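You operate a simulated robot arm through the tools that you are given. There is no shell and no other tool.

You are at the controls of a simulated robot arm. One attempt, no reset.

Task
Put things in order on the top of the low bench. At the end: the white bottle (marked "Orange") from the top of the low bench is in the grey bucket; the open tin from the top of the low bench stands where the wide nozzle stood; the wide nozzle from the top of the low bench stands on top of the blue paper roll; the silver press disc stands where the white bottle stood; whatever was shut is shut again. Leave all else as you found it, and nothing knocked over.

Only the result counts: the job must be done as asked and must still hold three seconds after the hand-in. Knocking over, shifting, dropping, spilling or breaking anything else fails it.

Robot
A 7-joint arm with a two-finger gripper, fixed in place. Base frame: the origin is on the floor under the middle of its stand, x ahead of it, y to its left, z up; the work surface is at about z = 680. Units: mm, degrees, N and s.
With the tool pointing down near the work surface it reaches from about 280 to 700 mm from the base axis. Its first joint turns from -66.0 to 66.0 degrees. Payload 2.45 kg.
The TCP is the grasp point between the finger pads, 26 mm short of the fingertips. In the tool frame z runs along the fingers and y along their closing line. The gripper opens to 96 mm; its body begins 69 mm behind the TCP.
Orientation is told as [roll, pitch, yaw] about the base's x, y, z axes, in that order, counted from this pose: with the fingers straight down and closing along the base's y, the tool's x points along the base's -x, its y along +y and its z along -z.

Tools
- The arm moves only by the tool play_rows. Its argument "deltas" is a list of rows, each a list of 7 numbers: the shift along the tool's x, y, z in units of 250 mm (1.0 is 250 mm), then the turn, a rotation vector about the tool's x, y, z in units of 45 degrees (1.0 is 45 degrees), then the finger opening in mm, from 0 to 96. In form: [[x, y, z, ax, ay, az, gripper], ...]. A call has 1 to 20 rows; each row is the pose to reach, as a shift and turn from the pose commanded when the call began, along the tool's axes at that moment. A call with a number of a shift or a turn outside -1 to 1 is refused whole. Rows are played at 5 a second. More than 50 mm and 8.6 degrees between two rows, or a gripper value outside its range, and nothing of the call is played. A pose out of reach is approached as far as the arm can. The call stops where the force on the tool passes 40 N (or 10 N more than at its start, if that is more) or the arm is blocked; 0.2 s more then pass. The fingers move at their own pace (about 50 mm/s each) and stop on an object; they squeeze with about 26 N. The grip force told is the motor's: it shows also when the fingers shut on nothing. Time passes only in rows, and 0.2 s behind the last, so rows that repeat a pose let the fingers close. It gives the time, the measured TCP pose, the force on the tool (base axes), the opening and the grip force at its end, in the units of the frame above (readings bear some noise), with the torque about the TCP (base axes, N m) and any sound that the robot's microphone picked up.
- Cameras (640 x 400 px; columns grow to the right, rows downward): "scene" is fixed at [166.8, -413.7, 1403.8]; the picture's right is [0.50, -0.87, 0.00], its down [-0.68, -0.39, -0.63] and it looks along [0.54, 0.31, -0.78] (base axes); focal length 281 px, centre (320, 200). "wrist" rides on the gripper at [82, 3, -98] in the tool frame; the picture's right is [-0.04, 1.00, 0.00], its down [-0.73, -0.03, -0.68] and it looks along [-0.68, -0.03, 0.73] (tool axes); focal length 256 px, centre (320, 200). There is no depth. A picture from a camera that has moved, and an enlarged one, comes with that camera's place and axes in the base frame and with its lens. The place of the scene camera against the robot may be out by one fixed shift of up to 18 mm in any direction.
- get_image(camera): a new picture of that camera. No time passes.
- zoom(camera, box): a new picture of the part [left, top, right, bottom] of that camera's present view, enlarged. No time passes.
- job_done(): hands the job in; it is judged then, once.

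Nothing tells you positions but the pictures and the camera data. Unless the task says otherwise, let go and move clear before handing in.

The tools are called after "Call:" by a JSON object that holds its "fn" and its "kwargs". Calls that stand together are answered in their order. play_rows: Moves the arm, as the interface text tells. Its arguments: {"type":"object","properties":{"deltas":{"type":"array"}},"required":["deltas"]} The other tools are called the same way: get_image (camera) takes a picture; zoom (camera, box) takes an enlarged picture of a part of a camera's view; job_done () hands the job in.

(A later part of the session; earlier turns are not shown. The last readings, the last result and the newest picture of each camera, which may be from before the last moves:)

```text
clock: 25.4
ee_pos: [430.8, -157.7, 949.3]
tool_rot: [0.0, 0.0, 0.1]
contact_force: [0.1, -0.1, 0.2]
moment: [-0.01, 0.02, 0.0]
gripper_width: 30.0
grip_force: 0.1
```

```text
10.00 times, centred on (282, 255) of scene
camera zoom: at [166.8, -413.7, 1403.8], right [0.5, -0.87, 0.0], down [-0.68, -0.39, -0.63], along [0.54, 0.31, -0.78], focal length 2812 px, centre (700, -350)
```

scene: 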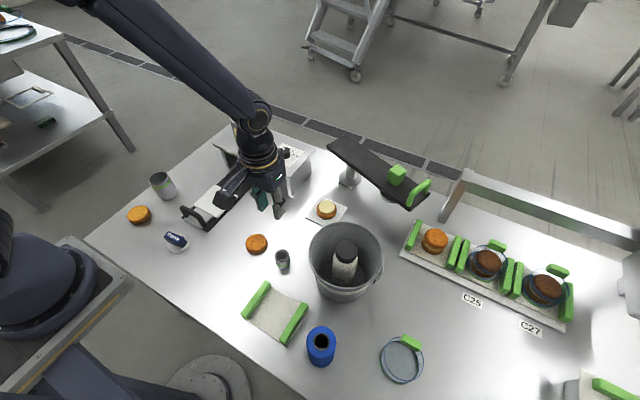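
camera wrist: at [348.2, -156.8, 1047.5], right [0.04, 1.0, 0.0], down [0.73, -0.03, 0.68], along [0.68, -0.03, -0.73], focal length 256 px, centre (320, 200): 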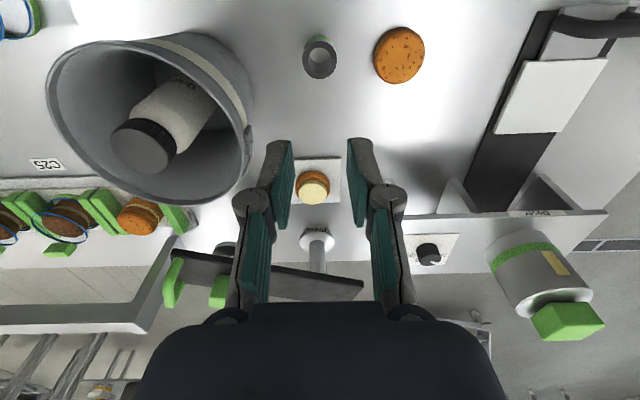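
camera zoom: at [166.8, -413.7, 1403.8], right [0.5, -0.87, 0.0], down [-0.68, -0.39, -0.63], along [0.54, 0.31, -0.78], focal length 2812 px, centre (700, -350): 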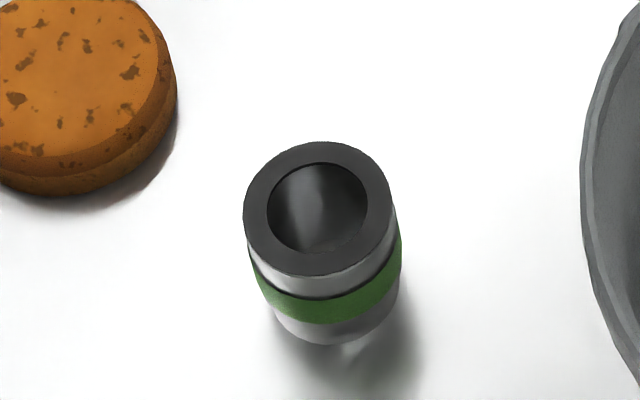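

The nozzle is still upright on its spot (it shifted less than about 1 mm), so it slipped from the pads. I'll re-grip slightly lower and lift very slowly, watching the forces.

Call:
{"fn": "play_rows", "kwargs": {"deltas": [[0, 0, 0.1, 0, 0, 0, 60], [-0.003, -0.002, 0.28, 0, 0, 0, 60], [-0.003, -0.002, 0.46, 0, 0, 0, 60], [-0.003, -0.002, 0.62, 0, 0, 0, 60], [-0.003, -0.002, 0.76, 0, 0, 0, 60], [-0.003, -0.002, 0.86, 0, 0, 0, 60], [-0.003, -0.002, 0.92, 0, 0, 0, 60], [-0.003, -0.002, 0.946, 0, 0, 0, 60], [-0.003, -0.002, 0.946, 0, 0, 0, 60]]}}

Call:
{"fn": "get_image", "kwargs": {"camera": "wrist"}}

Call:
{"fn": "zoom", "kwargs": {"camera": "scene", "box": [230, 220, 326, 280]}}

```text
clock: 27.4
ee_pos: [430.9, -160.5, 709.5]
tool_rot: [0.0, -0.1, 0.0]
contact_force: [0.6, 0.2, 0.0]
moment: [0.02, -0.01, 0.02]
gripper_width: 59.8
grip_force: 0.0
```

```text
taken
camera wrist: at [349.0, -159.0, 808.4], right [0.04, 1.0, 0.0], down [0.73, -0.03, 0.68], along [0.68, -0.03, -0.73], focal length 256 px, centre (320, 200)
```

wrist: 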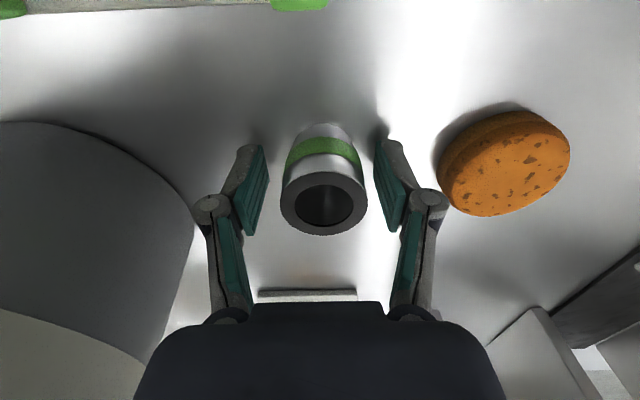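

```text
6.67 times, centred on (278, 250) of scene
camera zoom: at [166.8, -413.7, 1403.8], right [0.5, -0.87, 0.0], down [-0.68, -0.39, -0.63], along [0.54, 0.31, -0.78], focal length 1875 px, centre (600, -133)
```

zoom: 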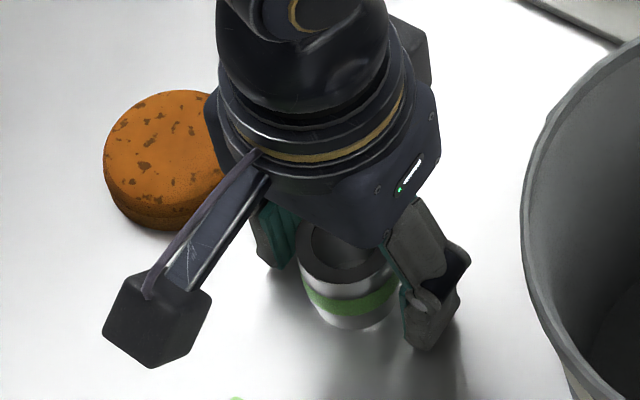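

Call:
{"fn": "play_rows", "kwargs": {"deltas": [[0, 0, 0, 0, 0, 0, 50], [0, 0, 0, 0, 0, 0, 38], [0, 0, 0, 0, 0, 0, 30], [0, 0, 0, 0, 0, 0, 25], [0, 0, 0, 0, 0, 0, 25], [0, 0, 0, 0, 0, 0, 25], [0, 0, 0, 0, 0, 0, 25]]}}

Call:
{"fn": "zoom", "kwargs": {"camera": "wrist", "box": [240, 100, 400, 260]}}

Call:
{"fn": "play_rows", "kwargs": {"deltas": [[0, 0, -0.004, 0, 0, 0, 25], [0, 0, -0.008, 0, 0, 0, 25], [0, 0, -0.012, 0, 0, 0, 25]]}}

Call:
{"fn": "zoom", "kwargs": {"camera": "wrist", "box": [240, 100, 400, 260]}}

```text
clock: 29.0
ee_pos: [430.9, -160.2, 710.6]
tool_rot: [0.0, 0.0, 0.0]
contact_force: [-0.2, 0.5, 2.9]
moment: [0.03, 0.04, 0.0]
gripper_width: 39.0
grip_force: 26.7
```

```text
2.50 times, centred on (320, 180) of wrist
camera zoom: at [349.0, -158.9, 808.7], right [0.04, 1.0, 0.0], down [0.73, -0.03, 0.68], along [0.68, -0.03, -0.73], focal length 640 px, centre (320, 250)
```

zoom: 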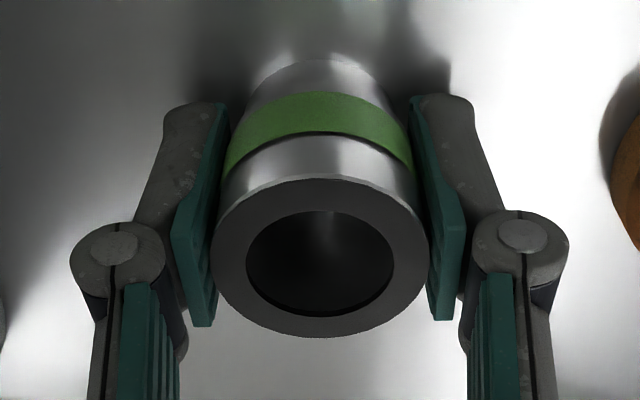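

```text
clock: 29.8
ee_pos: [431.4, -161.7, 713.8]
tool_rot: [0.0, -0.1, 0.0]
contact_force: [0.1, 0.7, -0.9]
moment: [0.03, -0.03, -0.01]
gripper_width: 39.2
grip_force: 26.2
```

```text
2.50 times, centred on (320, 180) of wrist
camera zoom: at [349.2, -159.4, 811.6], right [0.04, 1.0, 0.0], down [0.73, -0.03, 0.68], along [0.68, -0.03, -0.73], focal length 640 px, centre (320, 250)
```

zoom: 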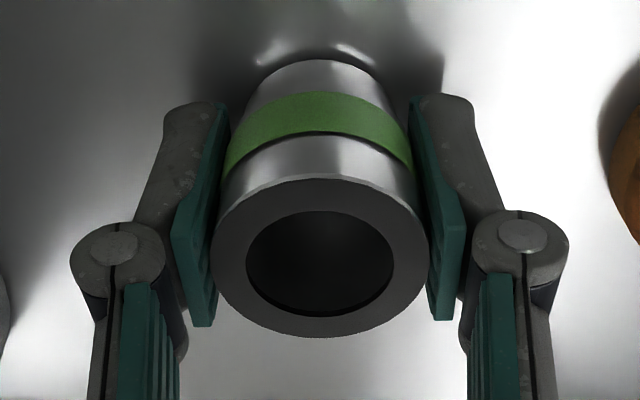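

This time it is rising with the fingers. I'll keep lifting slowly and check again.

Call:
{"fn": "play_rows", "kwargs": {"deltas": [[0, 0, -0.006, 0, 0, 0, 20], [0, 0, -0.012, 0, 0, 0, 20], [0, 0, -0.018, 0, 0, 0, 20], [0, 0, -0.024, 0, 0, 0, 20], [0, 0, -0.03, 0, 0, 0, 20], [0, 0, -0.036, 0, 0, 0, 20], [0, 0, -0.042, 0, 0, 0, 20], [0, 0, -0.048, 0, 0, 0, 20]]}}

Call:
{"fn": "zoom", "kwargs": {"camera": "wrist", "box": [240, 100, 400, 260]}}

```text
clock: 31.6
ee_pos: [430.9, -160.5, 725.3]
tool_rot: [0.0, 0.0, 0.0]
contact_force: [0.5, -0.6, -0.4]
moment: [0.02, 0.0, 0.01]
gripper_width: 39.0
grip_force: 25.9
```

```text
2.50 times, centred on (320, 180) of wrist
camera zoom: at [348.6, -158.9, 823.1], right [0.04, 1.0, 0.0], down [0.73, -0.03, 0.68], along [0.68, -0.03, -0.73], focal length 640 px, centre (320, 250)
```

zoom: 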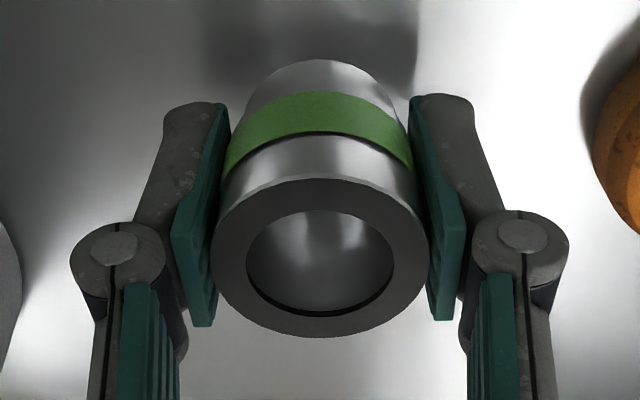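

It's held firmly with no creep. I'll continue lifting at a gentle speed to clear everything.

Call:
{"fn": "play_rows", "kwargs": {"deltas": [[0, 0, -0.015, 0, 0, 0, 20], [0, 0, -0.04, 0, 0, 0, 20], [0, 0, -0.075, 0, 0, 0, 20], [0, 0, -0.115, 0, 0, 0, 20], [0, 0, -0.16, 0, 0, 0, 20], [0, 0, -0.205, 0, 0, 0, 20], [0, 0, -0.25, 0, 0, 0, 20], [0, 0, -0.295, 0, 0, 0, 20], [0, 0, -0.34, 0, 0, 0, 20], [0, 0, -0.385, 0, 0, 0, 20], [0, 0, -0.43, 0, 0, 0, 20], [0, 0, -0.475, 0, 0, 0, 20], [0, 0, -0.52, 0, 0, 0, 20], [0, 0, -0.565, 0, 0, 0, 20], [0, 0, -0.61, 0, 0, 0, 20], [0, 0, -0.65, 0, 0, 0, 20], [0, 0, -0.69, 0, 0, 0, 20], [0, 0, -0.715, 0, 0, 0, 20], [0, 0, -0.73, 0, 0, 0, 20], [0, 0, -0.74, 0, 0, 0, 20]]}}

Call:
{"fn": "get_image", "kwargs": {"camera": "wrist"}}

```text
clock: 35.8
ee_pos: [431.6, -159.4, 909.1]
tool_rot: [0.0, 0.1, 0.0]
contact_force: [0.8, -0.7, -1.2]
moment: [0.01, 0.02, 0.01]
gripper_width: 39.1
grip_force: 25.5
```

```text
taken
camera wrist: at [349.3, -158.5, 1008.0], right [0.04, 1.0, 0.0], down [0.73, -0.03, 0.68], along [0.68, -0.03, -0.73], focal length 256 px, centre (320, 200)
```

wrist: 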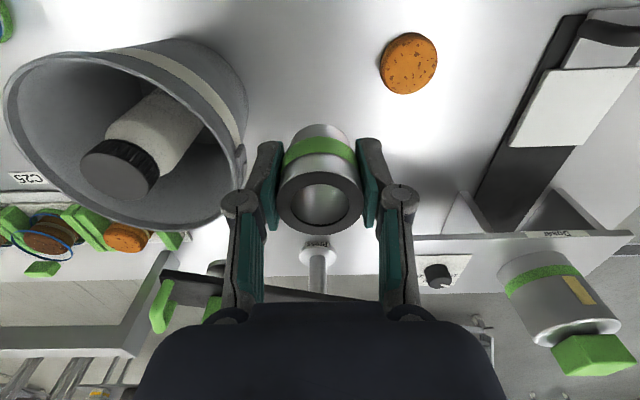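

The nozzle is secure. I'll carry it slowly to a point beside the roll so the wrist camera can see the roll top.

Call:
{"fn": "play_rows", "kwargs": {"deltas": [[0.012, -0.012, 0, 0, 0, 0, 20], [0.035, -0.034, 0, 0, 0, 0, 20], [0.065, -0.064, 0, 0, 0, 0, 20], [0.1, -0.098, 0, 0, 0, 0, 20], [0.135, -0.133, 0, 0, 0, 0, 20], [0.17, -0.167, 0, 0, 0, 0, 20], [0.205, -0.202, 0, 0, 0, 0, 20], [0.24, -0.236, 0, 0, 0, 0, 20], [0.275, -0.271, 0, 0, 0, 0, 20], [0.31, -0.305, 0, 0, 0, 0, 20], [0.345, -0.34, 0, 0, 0, 0, 20], [0.38, -0.374, 0, 0, 0, 0, 20], [0.415, -0.409, 0, 0, 0, 0, 20], [0.45, -0.443, 0, 0, 0, 0, 20], [0.48, -0.472, 0, 0, 0, 0, 20], [0.505, -0.497, 0, 0, 0, 0, 20], [0.52, -0.512, 0, 0, 0, 0, 20], [0.526, -0.5176, 0, 0, 0, 0, 20], [0.526, -0.5176, 0, 0, 0, 0, 20]]}}

Call:
{"fn": "get_image", "kwargs": {"camera": "wrist"}}

Call:
{"fn": "get_image", "kwargs": {"camera": "scene"}}

```text
clock: 39.8
ee_pos: [300.2, -291.1, 910.0]
tool_rot: [-0.1, -0.1, 0.0]
contact_force: [0.7, -0.7, -0.7]
moment: [-0.03, 0.01, -0.02]
gripper_width: 38.7
grip_force: 26.3
```

```text
taken
camera wrist: at [217.2, -288.6, 1008.6], right [0.04, 1.0, 0.0], down [0.73, -0.03, 0.68], along [0.68, -0.03, -0.73], focal length 256 px, centre (320, 200)
```

wrist: 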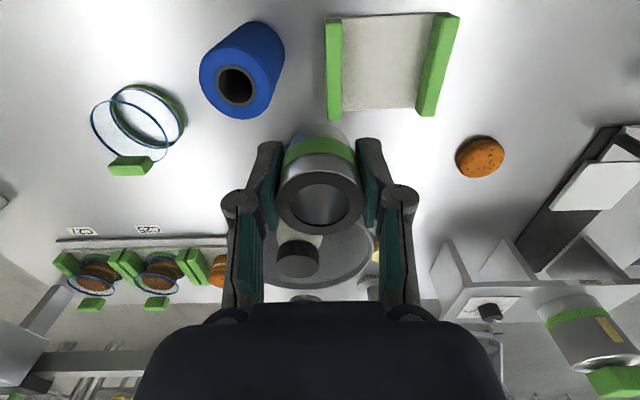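

```text
taken
```

scene: 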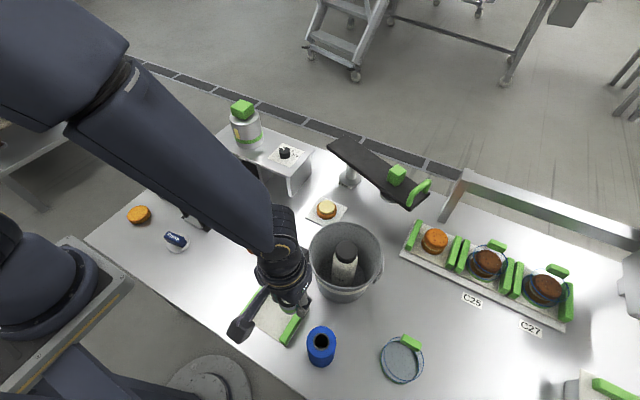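

Call:
{"fn": "zoom", "kwargs": {"camera": "wrist", "box": [180, 10, 308, 130]}}

```text
3.33 times, centred on (244, 70) of wrist
camera zoom: at [217.2, -288.6, 1008.6], right [0.04, 1.0, 0.0], down [0.73, -0.03, 0.68], along [0.68, -0.03, -0.73], focal length 853 px, centre (573, 633)
```

zoom: 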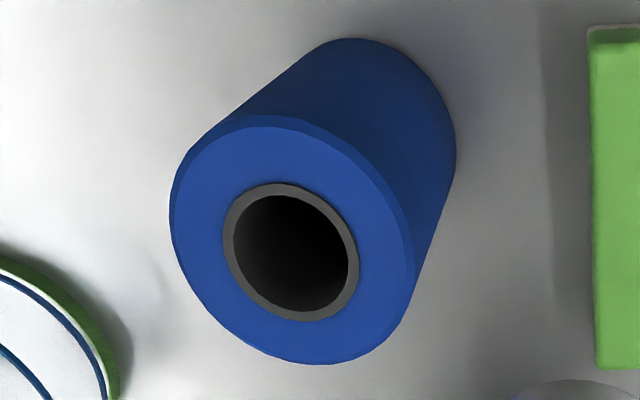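

The roll top is centred at about (288, -359) at z≈794, with a 28 mm hole, and the nozzle's base (about 33 mm) will bridge it. I'll move above it and check alignment.

Call:
{"fn": "play_rows", "kwargs": {"deltas": [[0.003, -0.018, 0, 0, 0, 0, 20], [0.009, -0.05, 0, 0, 0, 0, 20], [0.016, -0.09, 0, 0, 0, 0, 20], [0.023, -0.13, 0, 0, 0, 0, 20], [0.03, -0.17, 0, 0, 0, 0, 20], [0.037, -0.21, 0, 0, 0, 0, 20], [0.043, -0.245, 0, 0, 0, 0, 20], [0.047, -0.267, 0, 0, 0, 0, 20], [0.0484, -0.2748, 0, 0, 0, 0, 20], [0.0484, -0.2748, 0.02, 0, 0, 0, 20], [0.0484, -0.2748, 0.06, 0, 0, 0, 20], [0.0484, -0.2748, 0.1, 0, 0, 0, 20], [0.0484, -0.2748, 0.12, 0, 0, 0, 20], [0.0484, -0.2748, 0.12, 0, 0, 0, 20]]}}

Call:
{"fn": "get_image", "kwargs": {"camera": "wrist"}}

Call:
{"fn": "zoom", "kwargs": {"camera": "scene", "box": [240, 270, 400, 370]}}

```text
clock: 42.8
ee_pos: [287.8, -359.3, 879.9]
tool_rot: [0.1, 0.1, 0.1]
contact_force: [-0.5, -0.8, -0.8]
moment: [0.0, 0.0, 0.04]
gripper_width: 38.9
grip_force: 25.7
```

```text
taken
camera wrist: at [205.6, -357.1, 977.6], right [0.04, 1.0, 0.0], down [0.73, -0.03, 0.68], along [0.68, -0.03, -0.73], focal length 256 px, centre (320, 200)
```

wrist: 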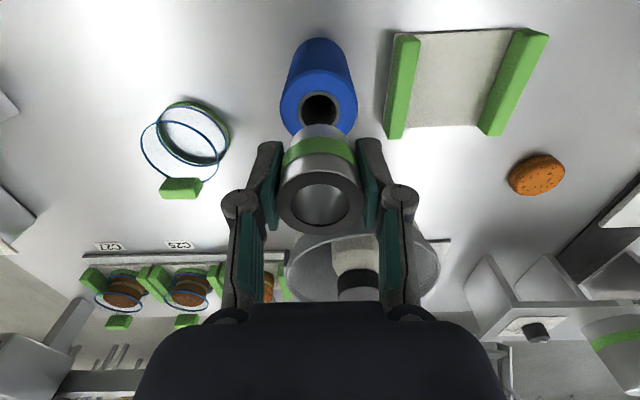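

```text
4.00 times, centred on (320, 320) of scene
camera zoom: at [166.8, -413.8, 1403.8], right [0.5, -0.87, 0.0], down [-0.68, -0.39, -0.63], along [0.54, 0.31, -0.78], focal length 1125 px, centre (320, -280)
```

zoom: 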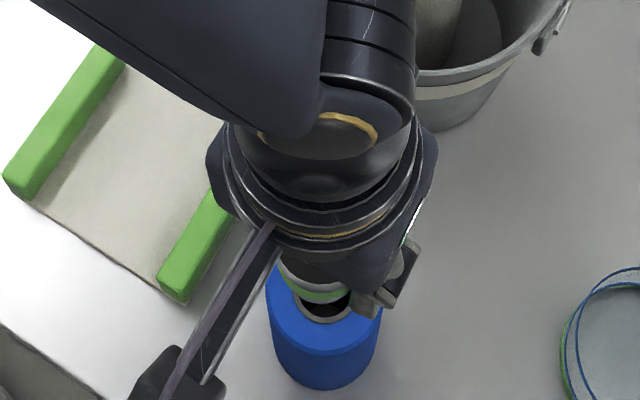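

Call:
{"fn": "zoom", "kwargs": {"camera": "wrist", "box": [256, 25, 384, 105]}}

Call:
{"fn": "zoom", "kwargs": {"camera": "wrist", "box": [256, 90, 384, 170]}}

```text
5.00 times, centred on (320, 65) of wrist
camera zoom: at [205.6, -357.1, 977.6], right [0.04, 1.0, 0.0], down [0.73, -0.03, 0.68], along [0.68, -0.03, -0.73], focal length 1280 px, centre (320, 875)
```

zoom: 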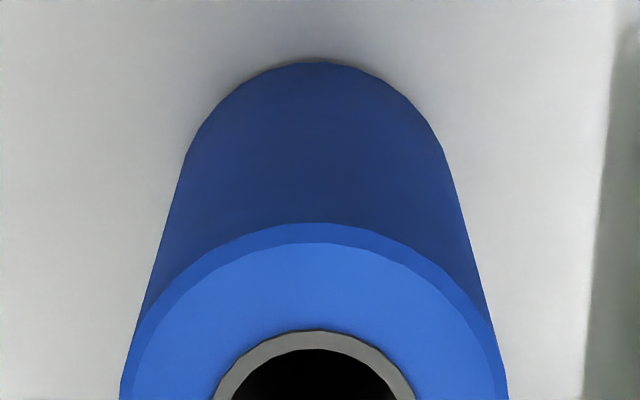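

```text
5.00 times, centred on (320, 130) of wrist
camera zoom: at [205.6, -357.1, 977.6], right [0.04, 1.0, 0.0], down [0.73, -0.03, 0.68], along [0.68, -0.03, -0.73], focal length 1280 px, centre (320, 550)
```

zoom: 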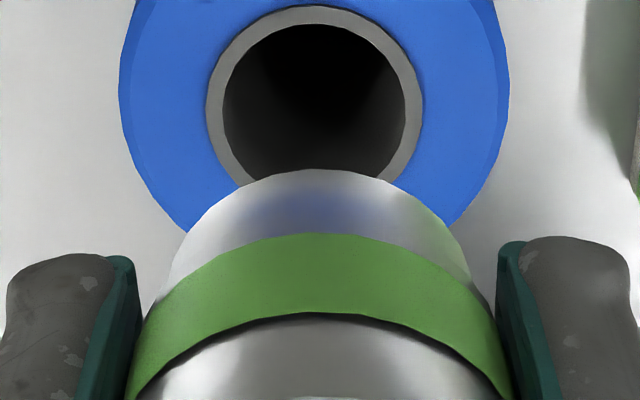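

Two views agree that the roll centre is at (289.7, -360.6) with its top at z≈788. I'll correct by about 2 mm and lower to just above it.

Call:
{"fn": "play_rows", "kwargs": {"deltas": [[-0.005, -0.004, 0.02, 0, 0, 0, 20], [-0.0098, -0.0074, 0.05, 0, 0, 0, 20], [-0.0098, -0.0074, 0.085, 0, 0, 0, 20], [-0.0098, -0.0074, 0.12, 0, 0, 0, 20], [-0.0098, -0.0074, 0.15, 0, 0, 0, 20], [-0.0098, -0.0074, 0.175, 0, 0, 0, 20], [-0.0098, -0.0074, 0.195, 0, 0, 0, 20], [-0.0098, -0.0074, 0.205, 0, 0, 0, 20], [-0.0098, -0.0074, 0.205, 0, 0, 0, 20]]}}

Call:
{"fn": "get_image", "kwargs": {"camera": "wrist"}}

Call:
{"fn": "zoom", "kwargs": {"camera": "wrist", "box": [256, 60, 384, 160]}}

Call:
{"fn": "zoom", "kwargs": {"camera": "scene", "box": [272, 310, 368, 370]}}

```text
clock: 44.8
ee_pos: [289.0, -362.3, 827.4]
tool_rot: [-0.1, 0.0, 0.0]
contact_force: [0.4, -0.3, -0.9]
moment: [0.0, 0.0, 0.01]
gripper_width: 38.9
grip_force: 25.6
```

```text
taken
camera wrist: at [207.2, -359.0, 926.5], right [0.04, 1.0, 0.0], down [0.73, -0.03, 0.68], along [0.68, -0.03, -0.73], focal length 256 px, centre (320, 200)
```

wrist: 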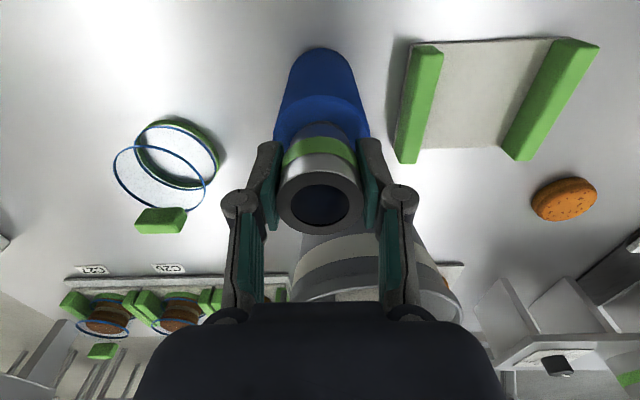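

```text
4.00 times, centred on (320, 110) of wrist
camera zoom: at [207.2, -359.0, 926.5], right [0.04, 1.0, 0.0], down [0.73, -0.03, 0.68], along [0.68, -0.03, -0.73], focal length 1024 px, centre (320, 560)
```

zoom: 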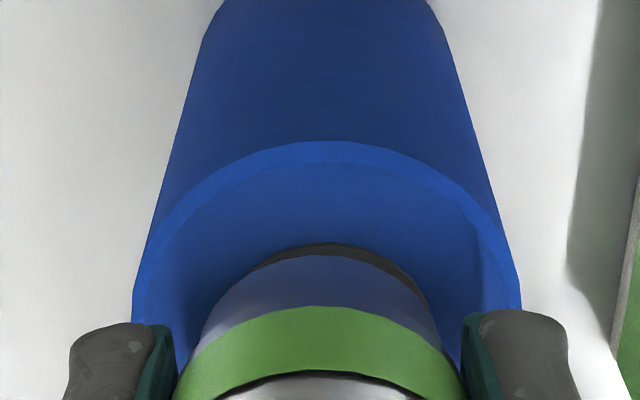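

```text
6.67 times, centred on (320, 340) of scene
camera zoom: at [166.8, -413.8, 1403.8], right [0.5, -0.87, 0.0], down [-0.68, -0.39, -0.63], along [0.54, 0.31, -0.78], focal length 1875 px, centre (320, -733)
```

zoom: 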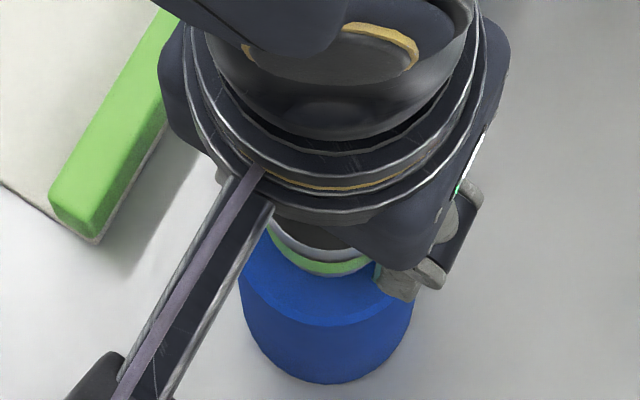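

The nozzle is about 2 mm toward the robot from the core centre. I'll correct that and lower in fine steps until contact.

Call:
{"fn": "play_rows", "kwargs": {"deltas": [[-0.004, 0.0015, 0, 0, 0, 0, 20], [-0.008, 0.003, 0.006, 0, 0, 0, 20], [-0.008, 0.003, 0.014, 0, 0, 0, 20], [-0.008, 0.003, 0.022, 0, 0, 0, 20], [-0.008, 0.003, 0.028, 0, 0, 0, 20], [-0.008, 0.003, 0.028, 0, 0, 0, 20]]}}

Call:
{"fn": "zoom", "kwargs": {"camera": "wrist", "box": [256, 60, 384, 160]}}

```text
clock: 46.2
ee_pos: [292.8, -359.4, 822.3]
tool_rot: [0.0, 0.0, 0.0]
contact_force: [0.3, 0.2, -1.0]
moment: [-0.03, 0.04, 0.02]
gripper_width: 38.9
grip_force: 25.9
```

```text
4.00 times, centred on (320, 110) of wrist
camera zoom: at [210.2, -357.6, 920.7], right [0.04, 1.0, 0.0], down [0.73, -0.03, 0.68], along [0.68, -0.03, -0.73], focal length 1024 px, centre (320, 560)
```

zoom: 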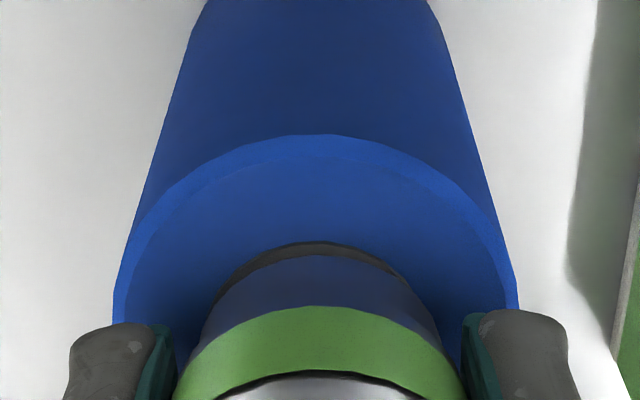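

The arcs of the nozzle base and the core now look concentric. I'm lowering in small steps to contact.

Call:
{"fn": "play_rows", "kwargs": {"deltas": [[0, 0, 0.004, 0, 0, 0, 20], [0, 0, 0.008, 0, 0, 0, 20], [0, 0, 0.012, 0, 0, 0, 20], [0, 0, 0.012, 0, 0, 0, 20]]}}

```text
clock: 47.2
ee_pos: [292.8, -359.5, 818.1]
tool_rot: [-0.1, -0.1, 0.1]
contact_force: [-0.2, 3.7, 18.6]
moment: [0.05, -0.01, 0.01]
gripper_width: 39.1
grip_force: 25.9
```

It's in contact now, at 18 N. I'll ease off a little and then open gently.

Call:
{"fn": "play_rows", "kwargs": {"deltas": [[0, 0, -0.003, 0, 0, 0, 20], [0, 0, -0.003, 0, 0, 0, 20]]}}

Call:
{"fn": "play_rows", "kwargs": {"deltas": [[0, 0, 0, 0, 0, 0, 39], [0, 0, 0, 0, 0, 0, 41], [0, 0, 0, 0, 0, 0, 44], [0, 0, 0, 0, 0, 0, 48], [0, 0, 0, 0, 0, 0, 52], [0, 0, 0, 0, 0, 0, 56], [0, 0, 0, 0, 0, 0, 56]]}}

Call:
{"fn": "zoom", "kwargs": {"camera": "wrist", "box": [224, 60, 416, 260]}}

Call:
{"fn": "zoom", "kwargs": {"camera": "scene", "box": [272, 310, 368, 370]}}

```text
clock: 47.8
ee_pos: [292.9, -360.9, 818.9]
tool_rot: [0.0, 0.0, 0.0]
contact_force: [2.5, 0.0, 7.9]
moment: [-0.05, -0.14, 0.03]
gripper_width: 39.0
grip_force: 25.8
```

```text
clock: 49.4
ee_pos: [293.4, -358.9, 818.7]
tool_rot: [0.0, 0.0, 0.0]
contact_force: [-0.1, -0.7, -0.4]
moment: [-0.03, -0.01, -0.01]
gripper_width: 56.0
grip_force: 0.0
```

```text
2.00 times, centred on (320, 160) of wrist
camera zoom: at [210.4, -358.1, 917.4], right [0.04, 1.0, 0.0], down [0.73, -0.03, 0.68], along [0.68, -0.03, -0.73], focal length 512 px, centre (320, 280)
```

zoom: 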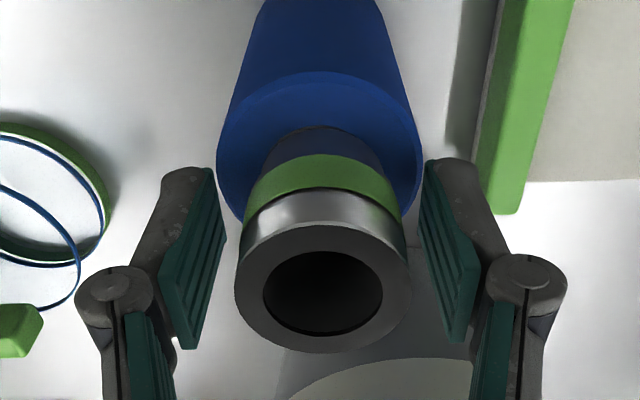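

```text
6.67 times, centred on (320, 340) of scene
camera zoom: at [166.8, -413.7, 1403.8], right [0.5, -0.87, 0.0], down [-0.68, -0.39, -0.63], along [0.54, 0.31, -0.78], focal length 1875 px, centre (320, -733)
```

zoom: 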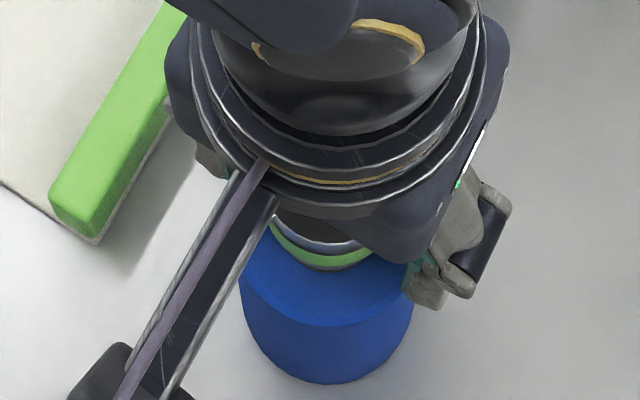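

The nozzle stands on the roll, upright and centred. I'm rising straight up.

Call:
{"fn": "play_rows", "kwargs": {"deltas": [[0, 0, -0.02, 0, 0, 0, 58], [0, 0, -0.06, 0, 0, 0, 60], [0, 0, -0.14, 0, 0, 0, 62], [0, 0, -0.26, 0, 0, 0, 66], [0, 0, -0.4, 0, 0, 0, 80], [0, 0, -0.54, 0, 0, 0, 96], [0, 0, -0.6, 0, 0, 0, 96], [0, 0, -0.6, 0, 0, 0, 96]]}}

Call:
{"fn": "get_image", "kwargs": {"camera": "wrist"}}

Call:
{"fn": "get_image", "kwargs": {"camera": "scene"}}

Call:
{"fn": "zoom", "kwargs": {"camera": "scene", "box": [272, 310, 368, 370]}}

```text
clock: 51.2
ee_pos: [295.0, -360.2, 969.2]
tool_rot: [0.1, 0.0, 0.1]
contact_force: [0.6, -0.7, 0.6]
moment: [-0.02, -0.03, 0.03]
gripper_width: 96.0
grip_force: 0.0
```

```text
taken
camera wrist: at [212.5, -358.7, 1067.4], right [0.04, 1.0, 0.0], down [0.73, -0.03, 0.68], along [0.68, -0.03, -0.73], focal length 256 px, centre (320, 200)
```

wrist: 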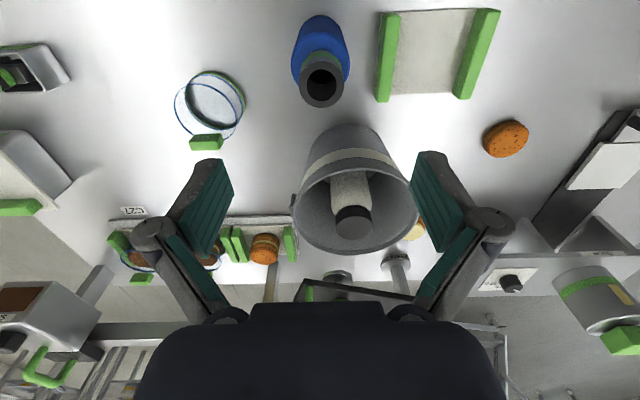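

```text
taken
```

scene: 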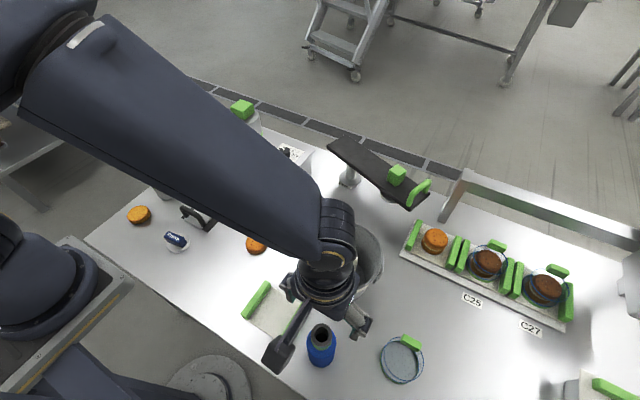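

```text
6.67 times, centred on (320, 340) of scene
camera zoom: at [166.8, -413.7, 1403.8], right [0.5, -0.87, 0.0], down [-0.68, -0.39, -0.63], along [0.54, 0.31, -0.78], focal length 1875 px, centre (320, -733)
```

zoom: 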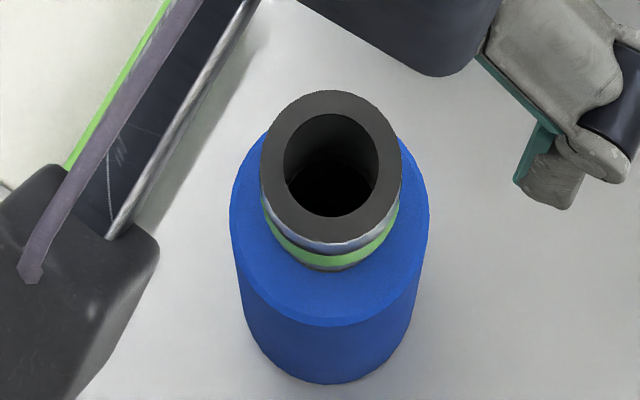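

The nozzle is on the roll and the roll has not moved. Next is the open tin on the left, so I'm traveling there at a safe height.

Call:
{"fn": "play_rows", "kwargs": {"deltas": [[-0.02, 0.1, 0, 0, 0, 0, 96], [-0.06, 0.26, 0, 0, 0, 0, 96], [-0.1, 0.43, 0, 0, 0, 0, 96], [-0.14, 0.6, 0, 0, 0, 0, 96], [-0.18, 0.77, 0, 0, 0, 0, 96], [-0.22, 0.94, 0, 0, 0, 0, 96]]}}

Call:
{"fn": "play_rows", "kwargs": {"deltas": [[-0.04, 0.16, 0, 0, 0, 0, 96], [-0.08, 0.33, 0, 0, 0, 0, 96], [-0.12, 0.5, 0, 0, 0, 0, 96], [-0.16, 0.67, 0, 0, 0, 0, 96], [-0.2, 0.84, 0, 0, 0, 0, 96], [-0.24, 0.98, 0, 0, 0, 0, 96]]}}

Call:
{"fn": "play_rows", "kwargs": {"deltas": [[-0.03, 0.14, 0, 0, 0, 0, 96], [-0.06, 0.3, 0, 0, 0, 0, 96], [-0.09, 0.46, 0, 0, 0, 0, 96], [-0.12, 0.62, 0, 0, 0, 0, 96], [-0.14, 0.72, 0, 0, 0, 0, 96], [-0.14, 0.72, 0, 0, 0, 0, 96]]}}

Call:
{"fn": "get_image", "kwargs": {"camera": "wrist"}}

Call:
{"fn": "get_image", "kwargs": {"camera": "scene"}}

```text
clock: 52.6
ee_pos: [347.0, -124.2, 969.0]
tool_rot: [-0.1, -0.1, 0.0]
contact_force: [0.9, 0.3, 0.3]
moment: [0.03, -0.03, 0.04]
gripper_width: 96.0
grip_force: 0.1
```

```text
clock: 54.0
ee_pos: [408.1, 120.3, 969.6]
tool_rot: [0.0, 0.1, 0.0]
contact_force: [-0.4, 0.1, 0.7]
moment: [0.01, 0.01, -0.01]
gripper_width: 96.0
grip_force: 0.1
```

```text
clock: 55.4
ee_pos: [441.6, 299.3, 967.9]
tool_rot: [0.0, 0.0, 0.0]
contact_force: [-0.3, 0.2, 0.0]
moment: [-0.06, 0.01, 0.0]
gripper_width: 96.0
grip_force: 0.1
```

```text
taken
camera wrist: at [359.6, 301.7, 1066.8], right [0.04, 1.0, 0.0], down [0.73, -0.03, 0.68], along [0.68, -0.03, -0.73], focal length 256 px, centre (320, 200)
```

wrist: 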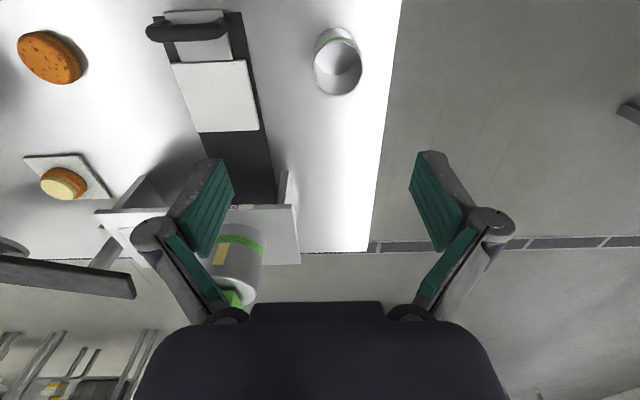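

```text
taken
```

scene: 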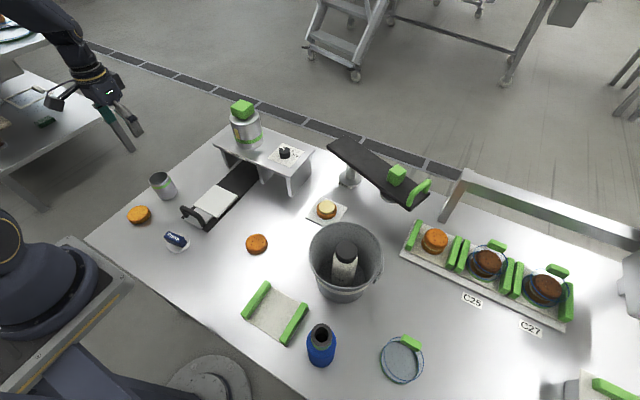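

The tin is in view below. I'll zoom in to measure it.

Call:
{"fn": "zoom", "kwargs": {"camera": "wrist", "box": [270, 10, 398, 110]}}

Call:
{"fn": "zoom", "kwargs": {"camera": "scene", "box": [120, 150, 216, 210]}}

```text
4.00 times, centred on (334, 60) of wrist
camera zoom: at [359.6, 301.7, 1066.8], right [0.04, 1.0, 0.0], down [0.73, -0.03, 0.68], along [0.68, -0.03, -0.73], focal length 1024 px, centre (264, 760)
```

zoom: 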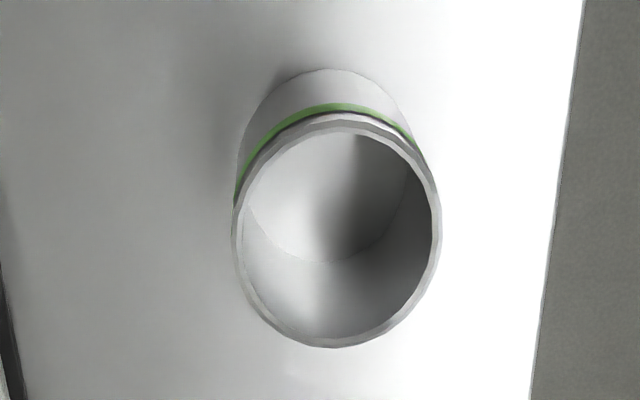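

```text
6.67 times, centred on (168, 180) of scene
camera zoom: at [166.8, -413.7, 1403.8], right [0.5, -0.87, 0.0], down [-0.68, -0.39, -0.63], along [0.54, 0.31, -0.78], focal length 1875 px, centre (1333, 333)
```

zoom: 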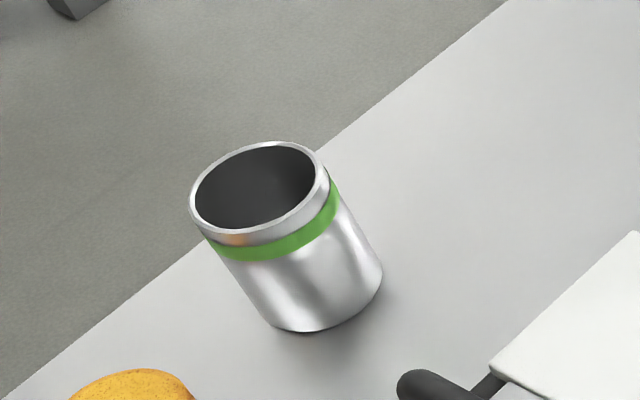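

The tin is about 62 mm across at around (452, 320). I'll descend partway while turning the hand 45°, which gives more clearance beside the bucket when I set it down.

Call:
{"fn": "play_rows", "kwargs": {"deltas": [[-0.006, 0.012, 0.05, 0, 0, 0.16, 96], [-0.012, 0.025, 0.11, 0, 0, 0.33, 96], [-0.018, 0.038, 0.18, 0, 0, 0.5, 96], [-0.025, 0.051, 0.25, 0, 0, 0.67, 96], [-0.032, 0.065, 0.32, 0, 0, 0.84, 96], [-0.038, 0.078, 0.395, 0, 0, 1.0, 96], [-0.038, 0.078, 0.395, 0, 0, 1.0, 96]]}}

Call:
{"fn": "get_image", "kwargs": {"camera": "wrist"}}

Call:
{"fn": "get_image", "kwargs": {"camera": "scene"}}

```text
clock: 57.0
ee_pos: [454.6, 318.7, 871.2]
tool_rot: [0.0, 0.0, -45.0]
contact_force: [0.3, 1.0, 1.3]
moment: [0.0, 0.0, 0.0]
gripper_width: 96.1
grip_force: 0.0
```

```text
taken
camera wrist: at [398.3, 377.7, 969.4], right [0.74, 0.68, 0.0], down [0.5, -0.54, 0.68], along [0.46, -0.5, -0.73], focal length 256 px, centre (320, 200)
```

wrist: 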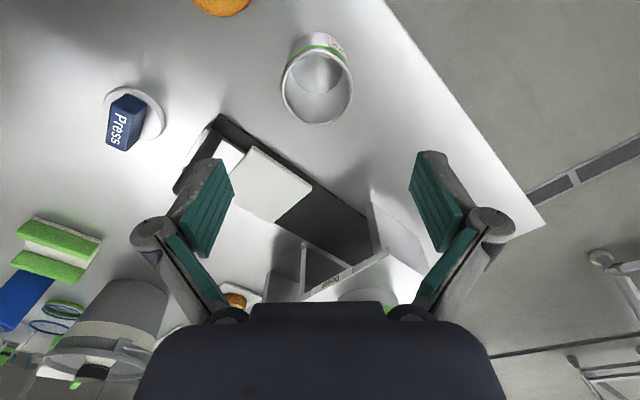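

```text
taken
```

scene: 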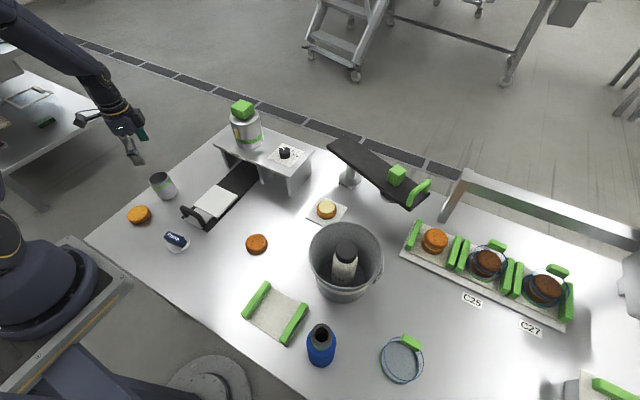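

Call:
{"fn": "zoom", "kwargs": {"camera": "wrist", "box": [256, 20, 384, 140]}}

```text
3.33 times, centred on (320, 80) of wrist
camera zoom: at [398.3, 377.7, 969.4], right [0.74, 0.68, 0.0], down [0.5, -0.54, 0.68], along [0.46, -0.5, -0.73], focal length 853 px, centre (320, 600)
```

zoom: 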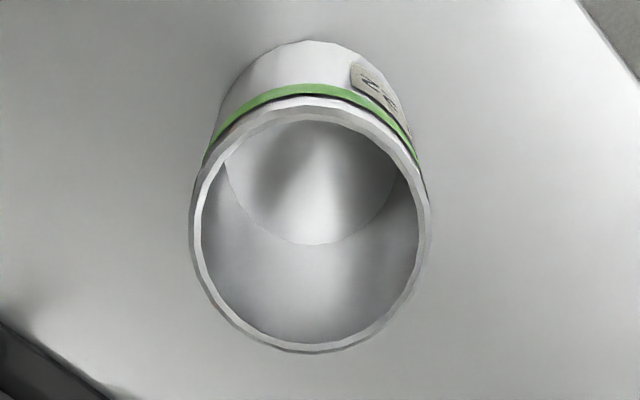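

The tin's axis is about 3 mm off the TCP and its rim is at z≈745. I'll correct and descend to grip mid-body.

Call:
{"fn": "play_rows", "kwargs": {"deltas": [[0.0045, -0.0128, 0.12, 0, 0, 0, 96], [0.0045, -0.0128, 0.26, 0, 0, 0, 96], [0.0045, -0.0128, 0.4, 0, 0, 0, 96], [0.0045, -0.0128, 0.5, 0, 0, 0, 96], [0.0045, -0.0128, 0.56, 0, 0, 0, 96], [0.0045, -0.0128, 0.6, 0, 0, 0, 96], [0.0045, -0.0128, 0.6, 0, 0, 0, 96]]}}

Call:
{"fn": "get_image", "kwargs": {"camera": "wrist"}}

Call:
{"fn": "zoom", "kwargs": {"camera": "scene", "box": [100, 130, 228, 210]}}

```text
clock: 58.6
ee_pos: [447.9, 318.5, 720.2]
tool_rot: [0.0, 0.0, -45.0]
contact_force: [0.0, 0.6, -0.3]
moment: [-0.01, -0.01, 0.01]
gripper_width: 96.0
grip_force: 0.1
```

```text
taken
camera wrist: at [392.0, 377.6, 819.4], right [0.73, 0.68, 0.0], down [0.5, -0.54, 0.68], along [0.46, -0.5, -0.73], focal length 256 px, centre (320, 200)
```

wrist: 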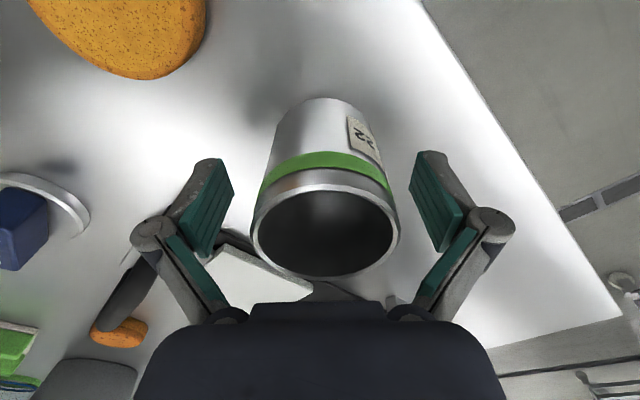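

```text
5.00 times, centred on (164, 170) of scene
camera zoom: at [166.8, -413.7, 1403.8], right [0.5, -0.87, 0.0], down [-0.68, -0.39, -0.63], along [0.54, 0.31, -0.78], focal length 1406 px, centre (1100, 350)
```

zoom: 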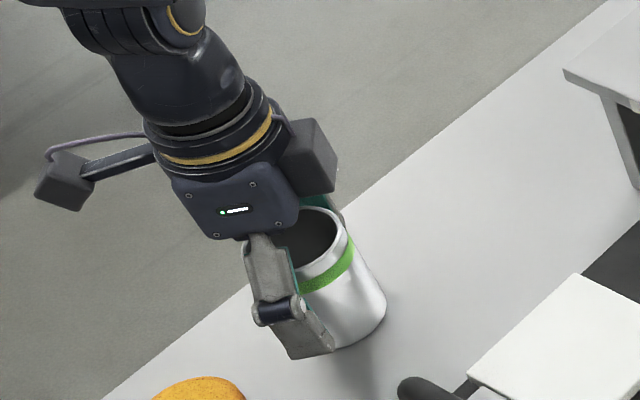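

The tin is between the pads. I'll close with a slight correction, then lift slowly.

Call:
{"fn": "play_rows", "kwargs": {"deltas": [[0, 0.007, 0, 0, 0, 0, 85], [0, 0.007, 0, 0, 0, 0, 72], [0, 0.007, 0, 0, 0, 0, 62], [0, 0.007, 0, 0, 0, 0, 52], [0, 0.007, 0, 0, 0, 0, 44], [0, 0.007, 0, 0, 0, 0, 40], [0, 0.007, 0, 0, 0, 0, 40]]}}

Call:
{"fn": "get_image", "kwargs": {"camera": "wrist"}}

Call:
{"fn": "play_rows", "kwargs": {"deltas": [[0, 0, -0.006, 0, 0, 0, 40], [0, 0, -0.012, 0, 0, 0, 40], [0, 0, -0.02, 0, 0, 0, 40], [0, 0, -0.03, 0, 0, 0, 40], [0, 0, -0.04, 0, 0, 0, 40]]}}

Call:
{"fn": "get_image", "kwargs": {"camera": "wrist"}}

```text
clock: 60.2
ee_pos: [449.1, 320.5, 721.9]
tool_rot: [0.0, 0.1, -45.0]
contact_force: [-0.6, -1.4, 2.6]
moment: [-0.02, 0.02, -0.03]
gripper_width: 57.9
grip_force: 26.0
```

```text
taken
camera wrist: at [393.5, 379.1, 819.8], right [0.74, 0.68, 0.0], down [0.5, -0.54, 0.68], along [0.46, -0.5, -0.73], focal length 256 px, centre (320, 200)
```

wrist: 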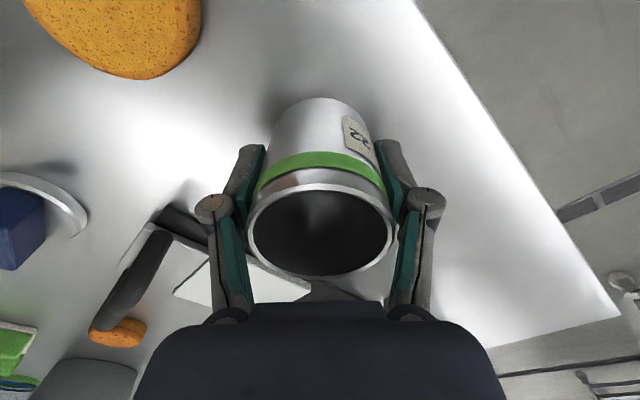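

```text
clock: 61.4
ee_pos: [451.2, 318.3, 729.6]
tool_rot: [0.0, 0.1, -45.0]
contact_force: [0.1, -0.2, -0.4]
moment: [-0.03, -0.01, 0.0]
gripper_width: 57.7
grip_force: 25.5
```

```text
taken
camera wrist: at [394.7, 377.1, 828.5], right [0.73, 0.68, 0.0], down [0.5, -0.54, 0.68], along [0.46, -0.5, -0.73], focal length 256 px, centre (320, 200)
```

wrist: 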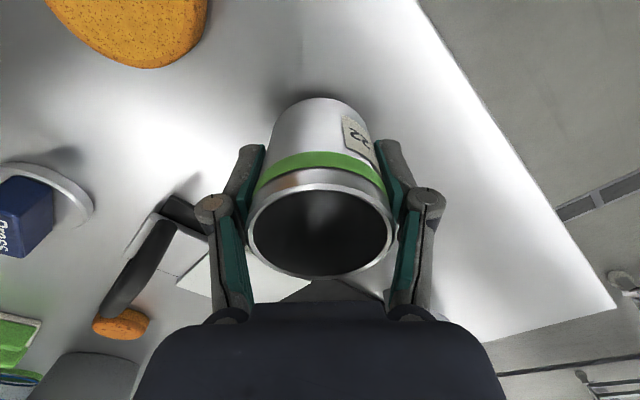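

The tin is held and light. I'm lifting it gently to carry height.

Call:
{"fn": "play_rows", "kwargs": {"deltas": [[0, 0, -0.02, 0, 0, 0, 40], [0, 0, -0.05, 0, 0, 0, 40], [0, 0, -0.09, 0, 0, 0, 40], [0, 0, -0.135, 0, 0, 0, 40], [0, 0, -0.18, 0, 0, 0, 40], [0, 0, -0.23, 0, 0, 0, 40], [0, 0, -0.28, 0, 0, 0, 40], [0, 0, -0.33, 0, 0, 0, 40], [0, 0, -0.38, 0, 0, 0, 40], [0, 0, -0.43, 0, 0, 0, 40], [0, 0, -0.48, 0, 0, 0, 40], [0, 0, -0.52, 0, 0, 0, 40], [0, 0, -0.56, 0, 0, 0, 40], [0, 0, -0.585, 0, 0, 0, 40], [0, 0, -0.6, 0, 0, 0, 40]]}}

Call:
{"fn": "get_image", "kwargs": {"camera": "wrist"}}

```text
clock: 64.6
ee_pos: [451.2, 318.9, 880.4]
tool_rot: [0.0, -0.1, -45.0]
contact_force: [0.4, 0.2, -0.6]
moment: [0.01, -0.02, 0.0]
gripper_width: 57.8
grip_force: 26.1
```

```text
taken
camera wrist: at [394.8, 377.5, 979.0], right [0.73, 0.68, 0.0], down [0.5, -0.54, 0.68], along [0.46, -0.5, -0.73], focal length 256 px, centre (320, 200)
```

wrist: 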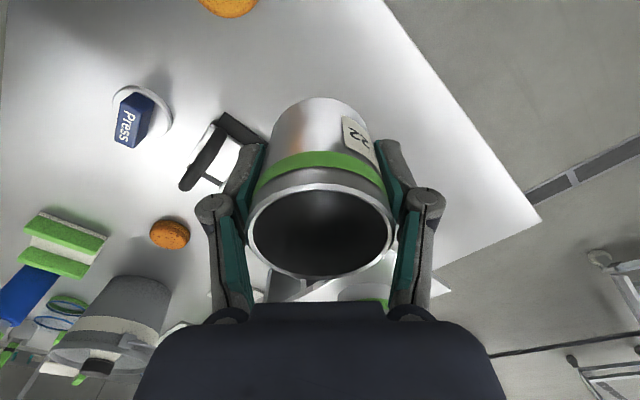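

The tin is steady in the grip. I'll carry it across in two smooth moves to above the nozzle's old spot.

Call:
{"fn": "play_rows", "kwargs": {"deltas": [[-0.013, -0.0141, 0, 0, 0, 0, 40], [-0.0389, -0.0424, 0, 0, 0, 0, 40], [-0.0777, -0.0847, 0, 0, 0, 0, 40], [-0.123, -0.1341, 0, 0, 0, 0, 40], [-0.1748, -0.1906, 0, 0, 0, 0, 40], [-0.2266, -0.2471, 0, 0, 0, 0, 40], [-0.2784, -0.3036, 0, 0, 0, 0, 40], [-0.3302, -0.3601, 0, 0, 0, 0, 40], [-0.382, -0.4165, 0, 0, 0, 0, 40], [-0.4338, -0.473, 0, 0, 0, 0, 40], [-0.4856, -0.5295, 0, 0, 0, 0, 40], [-0.5374, -0.586, 0, 0, 0, 0, 40], [-0.5828, -0.6354, 0, 0, 0, 0, 40], [-0.6151, -0.6707, 0, 0, 0, 0, 40], [-0.6378, -0.6954, 0, 0, 0, 0, 40], [-0.6475, -0.706, 0, 0, 0, 0, 40]]}}

Call:
{"fn": "play_rows", "kwargs": {"deltas": [[-0.013, -0.0141, 0, 0, 0, 0, 40], [-0.0389, -0.0424, 0, 0, 0, 0, 40], [-0.0777, -0.0847, 0, 0, 0, 0, 40], [-0.123, -0.1341, 0, 0, 0, 0, 40], [-0.1748, -0.1906, 0, 0, 0, 0, 40], [-0.2266, -0.2471, 0, 0, 0, 0, 40], [-0.2784, -0.3036, 0, 0, 0, 0, 40], [-0.3302, -0.3601, 0, 0, 0, 0, 40], [-0.382, -0.4165, 0, 0, 0, 0, 40], [-0.4338, -0.473, 0, 0, 0, 0, 40], [-0.4856, -0.5295, 0, 0, 0, 0, 40], [-0.5374, -0.586, 0, 0, 0, 0, 40], [-0.5828, -0.6354, 0, 0, 0, 0, 40], [-0.6151, -0.6707, 0, 0, 0, 0, 40], [-0.6378, -0.6954, 0, 0, 0, 0, 40], [-0.6475, -0.706, 0, 0, 0, 0, 40], [-0.6475, -0.706, 0, 0, 0, 0, 40]]}}

Call:
{"fn": "get_image", "kwargs": {"camera": "wrist"}}

Call:
{"fn": "get_image", "kwargs": {"camera": "scene"}}

```text
clock: 68.0
ee_pos: [441.3, 79.0, 880.1]
tool_rot: [-0.1, 0.0, -45.0]
contact_force: [-0.4, -0.7, -1.7]
moment: [0.0, 0.0, 0.03]
gripper_width: 57.8
grip_force: 25.9
```

```text
clock: 71.6
ee_pos: [429.2, -160.3, 879.8]
tool_rot: [0.0, 0.0, -45.1]
contact_force: [-0.1, -0.1, -1.4]
moment: [0.01, -0.04, -0.01]
gripper_width: 57.8
grip_force: 26.0
```

```text
taken
camera wrist: at [373.5, -101.0, 978.4], right [0.73, 0.68, 0.0], down [0.5, -0.54, 0.68], along [0.46, -0.5, -0.73], focal length 256 px, centre (320, 200)
```

wrist: 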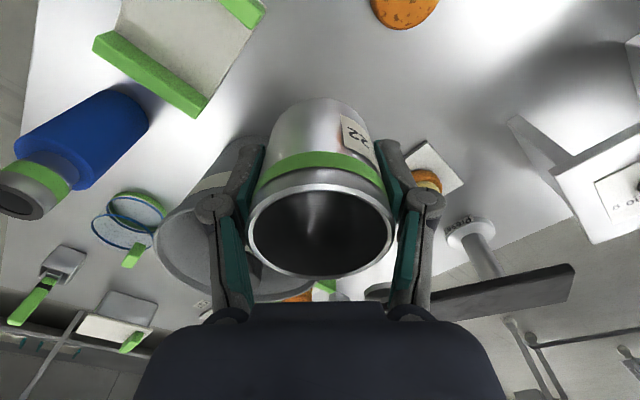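

```text
taken
```

scene: 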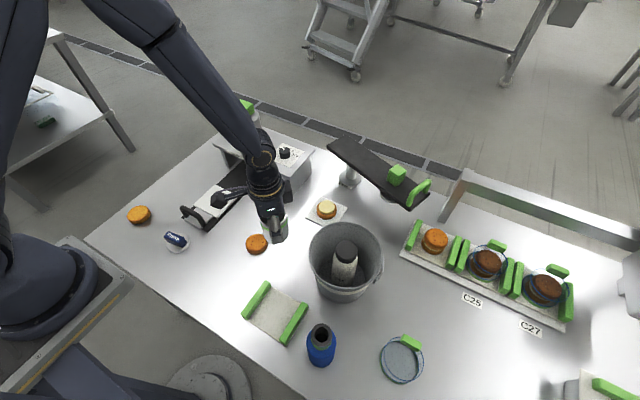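

The tin is above the spot, with the bucket and cookie both clear of the fingers. I'm lowering to just above the bench.

Call:
{"fn": "play_rows", "kwargs": {"deltas": [[0, 0, 0.03, 0, 0, 0, 40], [0, 0, 0.08, 0, 0, 0, 40], [0, 0, 0.14, 0, 0, 0, 40], [0, 0, 0.2, 0, 0, 0, 40], [0, 0, 0.26, 0, 0, 0, 40], [0, 0, 0.32, 0, 0, 0, 40], [0, 0, 0.38, 0, 0, 0, 40], [0, 0, 0.44, 0, 0, 0, 40], [0, 0, 0.49, 0, 0, 0, 40], [0, 0, 0.53, 0, 0, 0, 40], [0, 0, 0.56, 0, 0, 0, 40], [0, 0, 0.58, 0, 0, 0, 40], [0, 0, 0.58, 0, 0, 0, 40]]}}

Call:
{"fn": "get_image", "kwargs": {"camera": "wrist"}}

Call:
{"fn": "zoom", "kwargs": {"camera": "scene", "box": [220, 210, 348, 290]}}

```text
clock: 74.4
ee_pos: [431.2, -159.6, 735.1]
tool_rot: [0.0, 0.0, -45.1]
contact_force: [0.2, -0.4, -0.9]
moment: [-0.02, -0.01, -0.02]
gripper_width: 57.8
grip_force: 26.2
```

```text
taken
camera wrist: at [375.4, -100.8, 833.2], right [0.74, 0.68, 0.0], down [0.5, -0.54, 0.68], along [0.46, -0.5, -0.73], focal length 256 px, centre (320, 200)
```

wrist: 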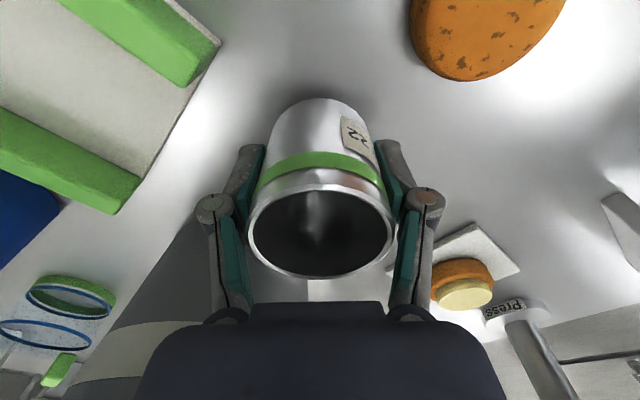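

```text
5.00 times, centred on (284, 250) of scene
camera zoom: at [166.8, -413.8, 1403.8], right [0.5, -0.87, 0.0], down [-0.68, -0.39, -0.63], along [0.54, 0.31, -0.78], focal length 1406 px, centre (500, -50)
```

zoom: 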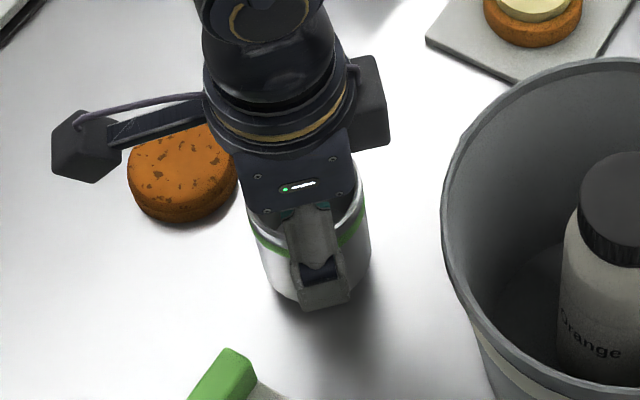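

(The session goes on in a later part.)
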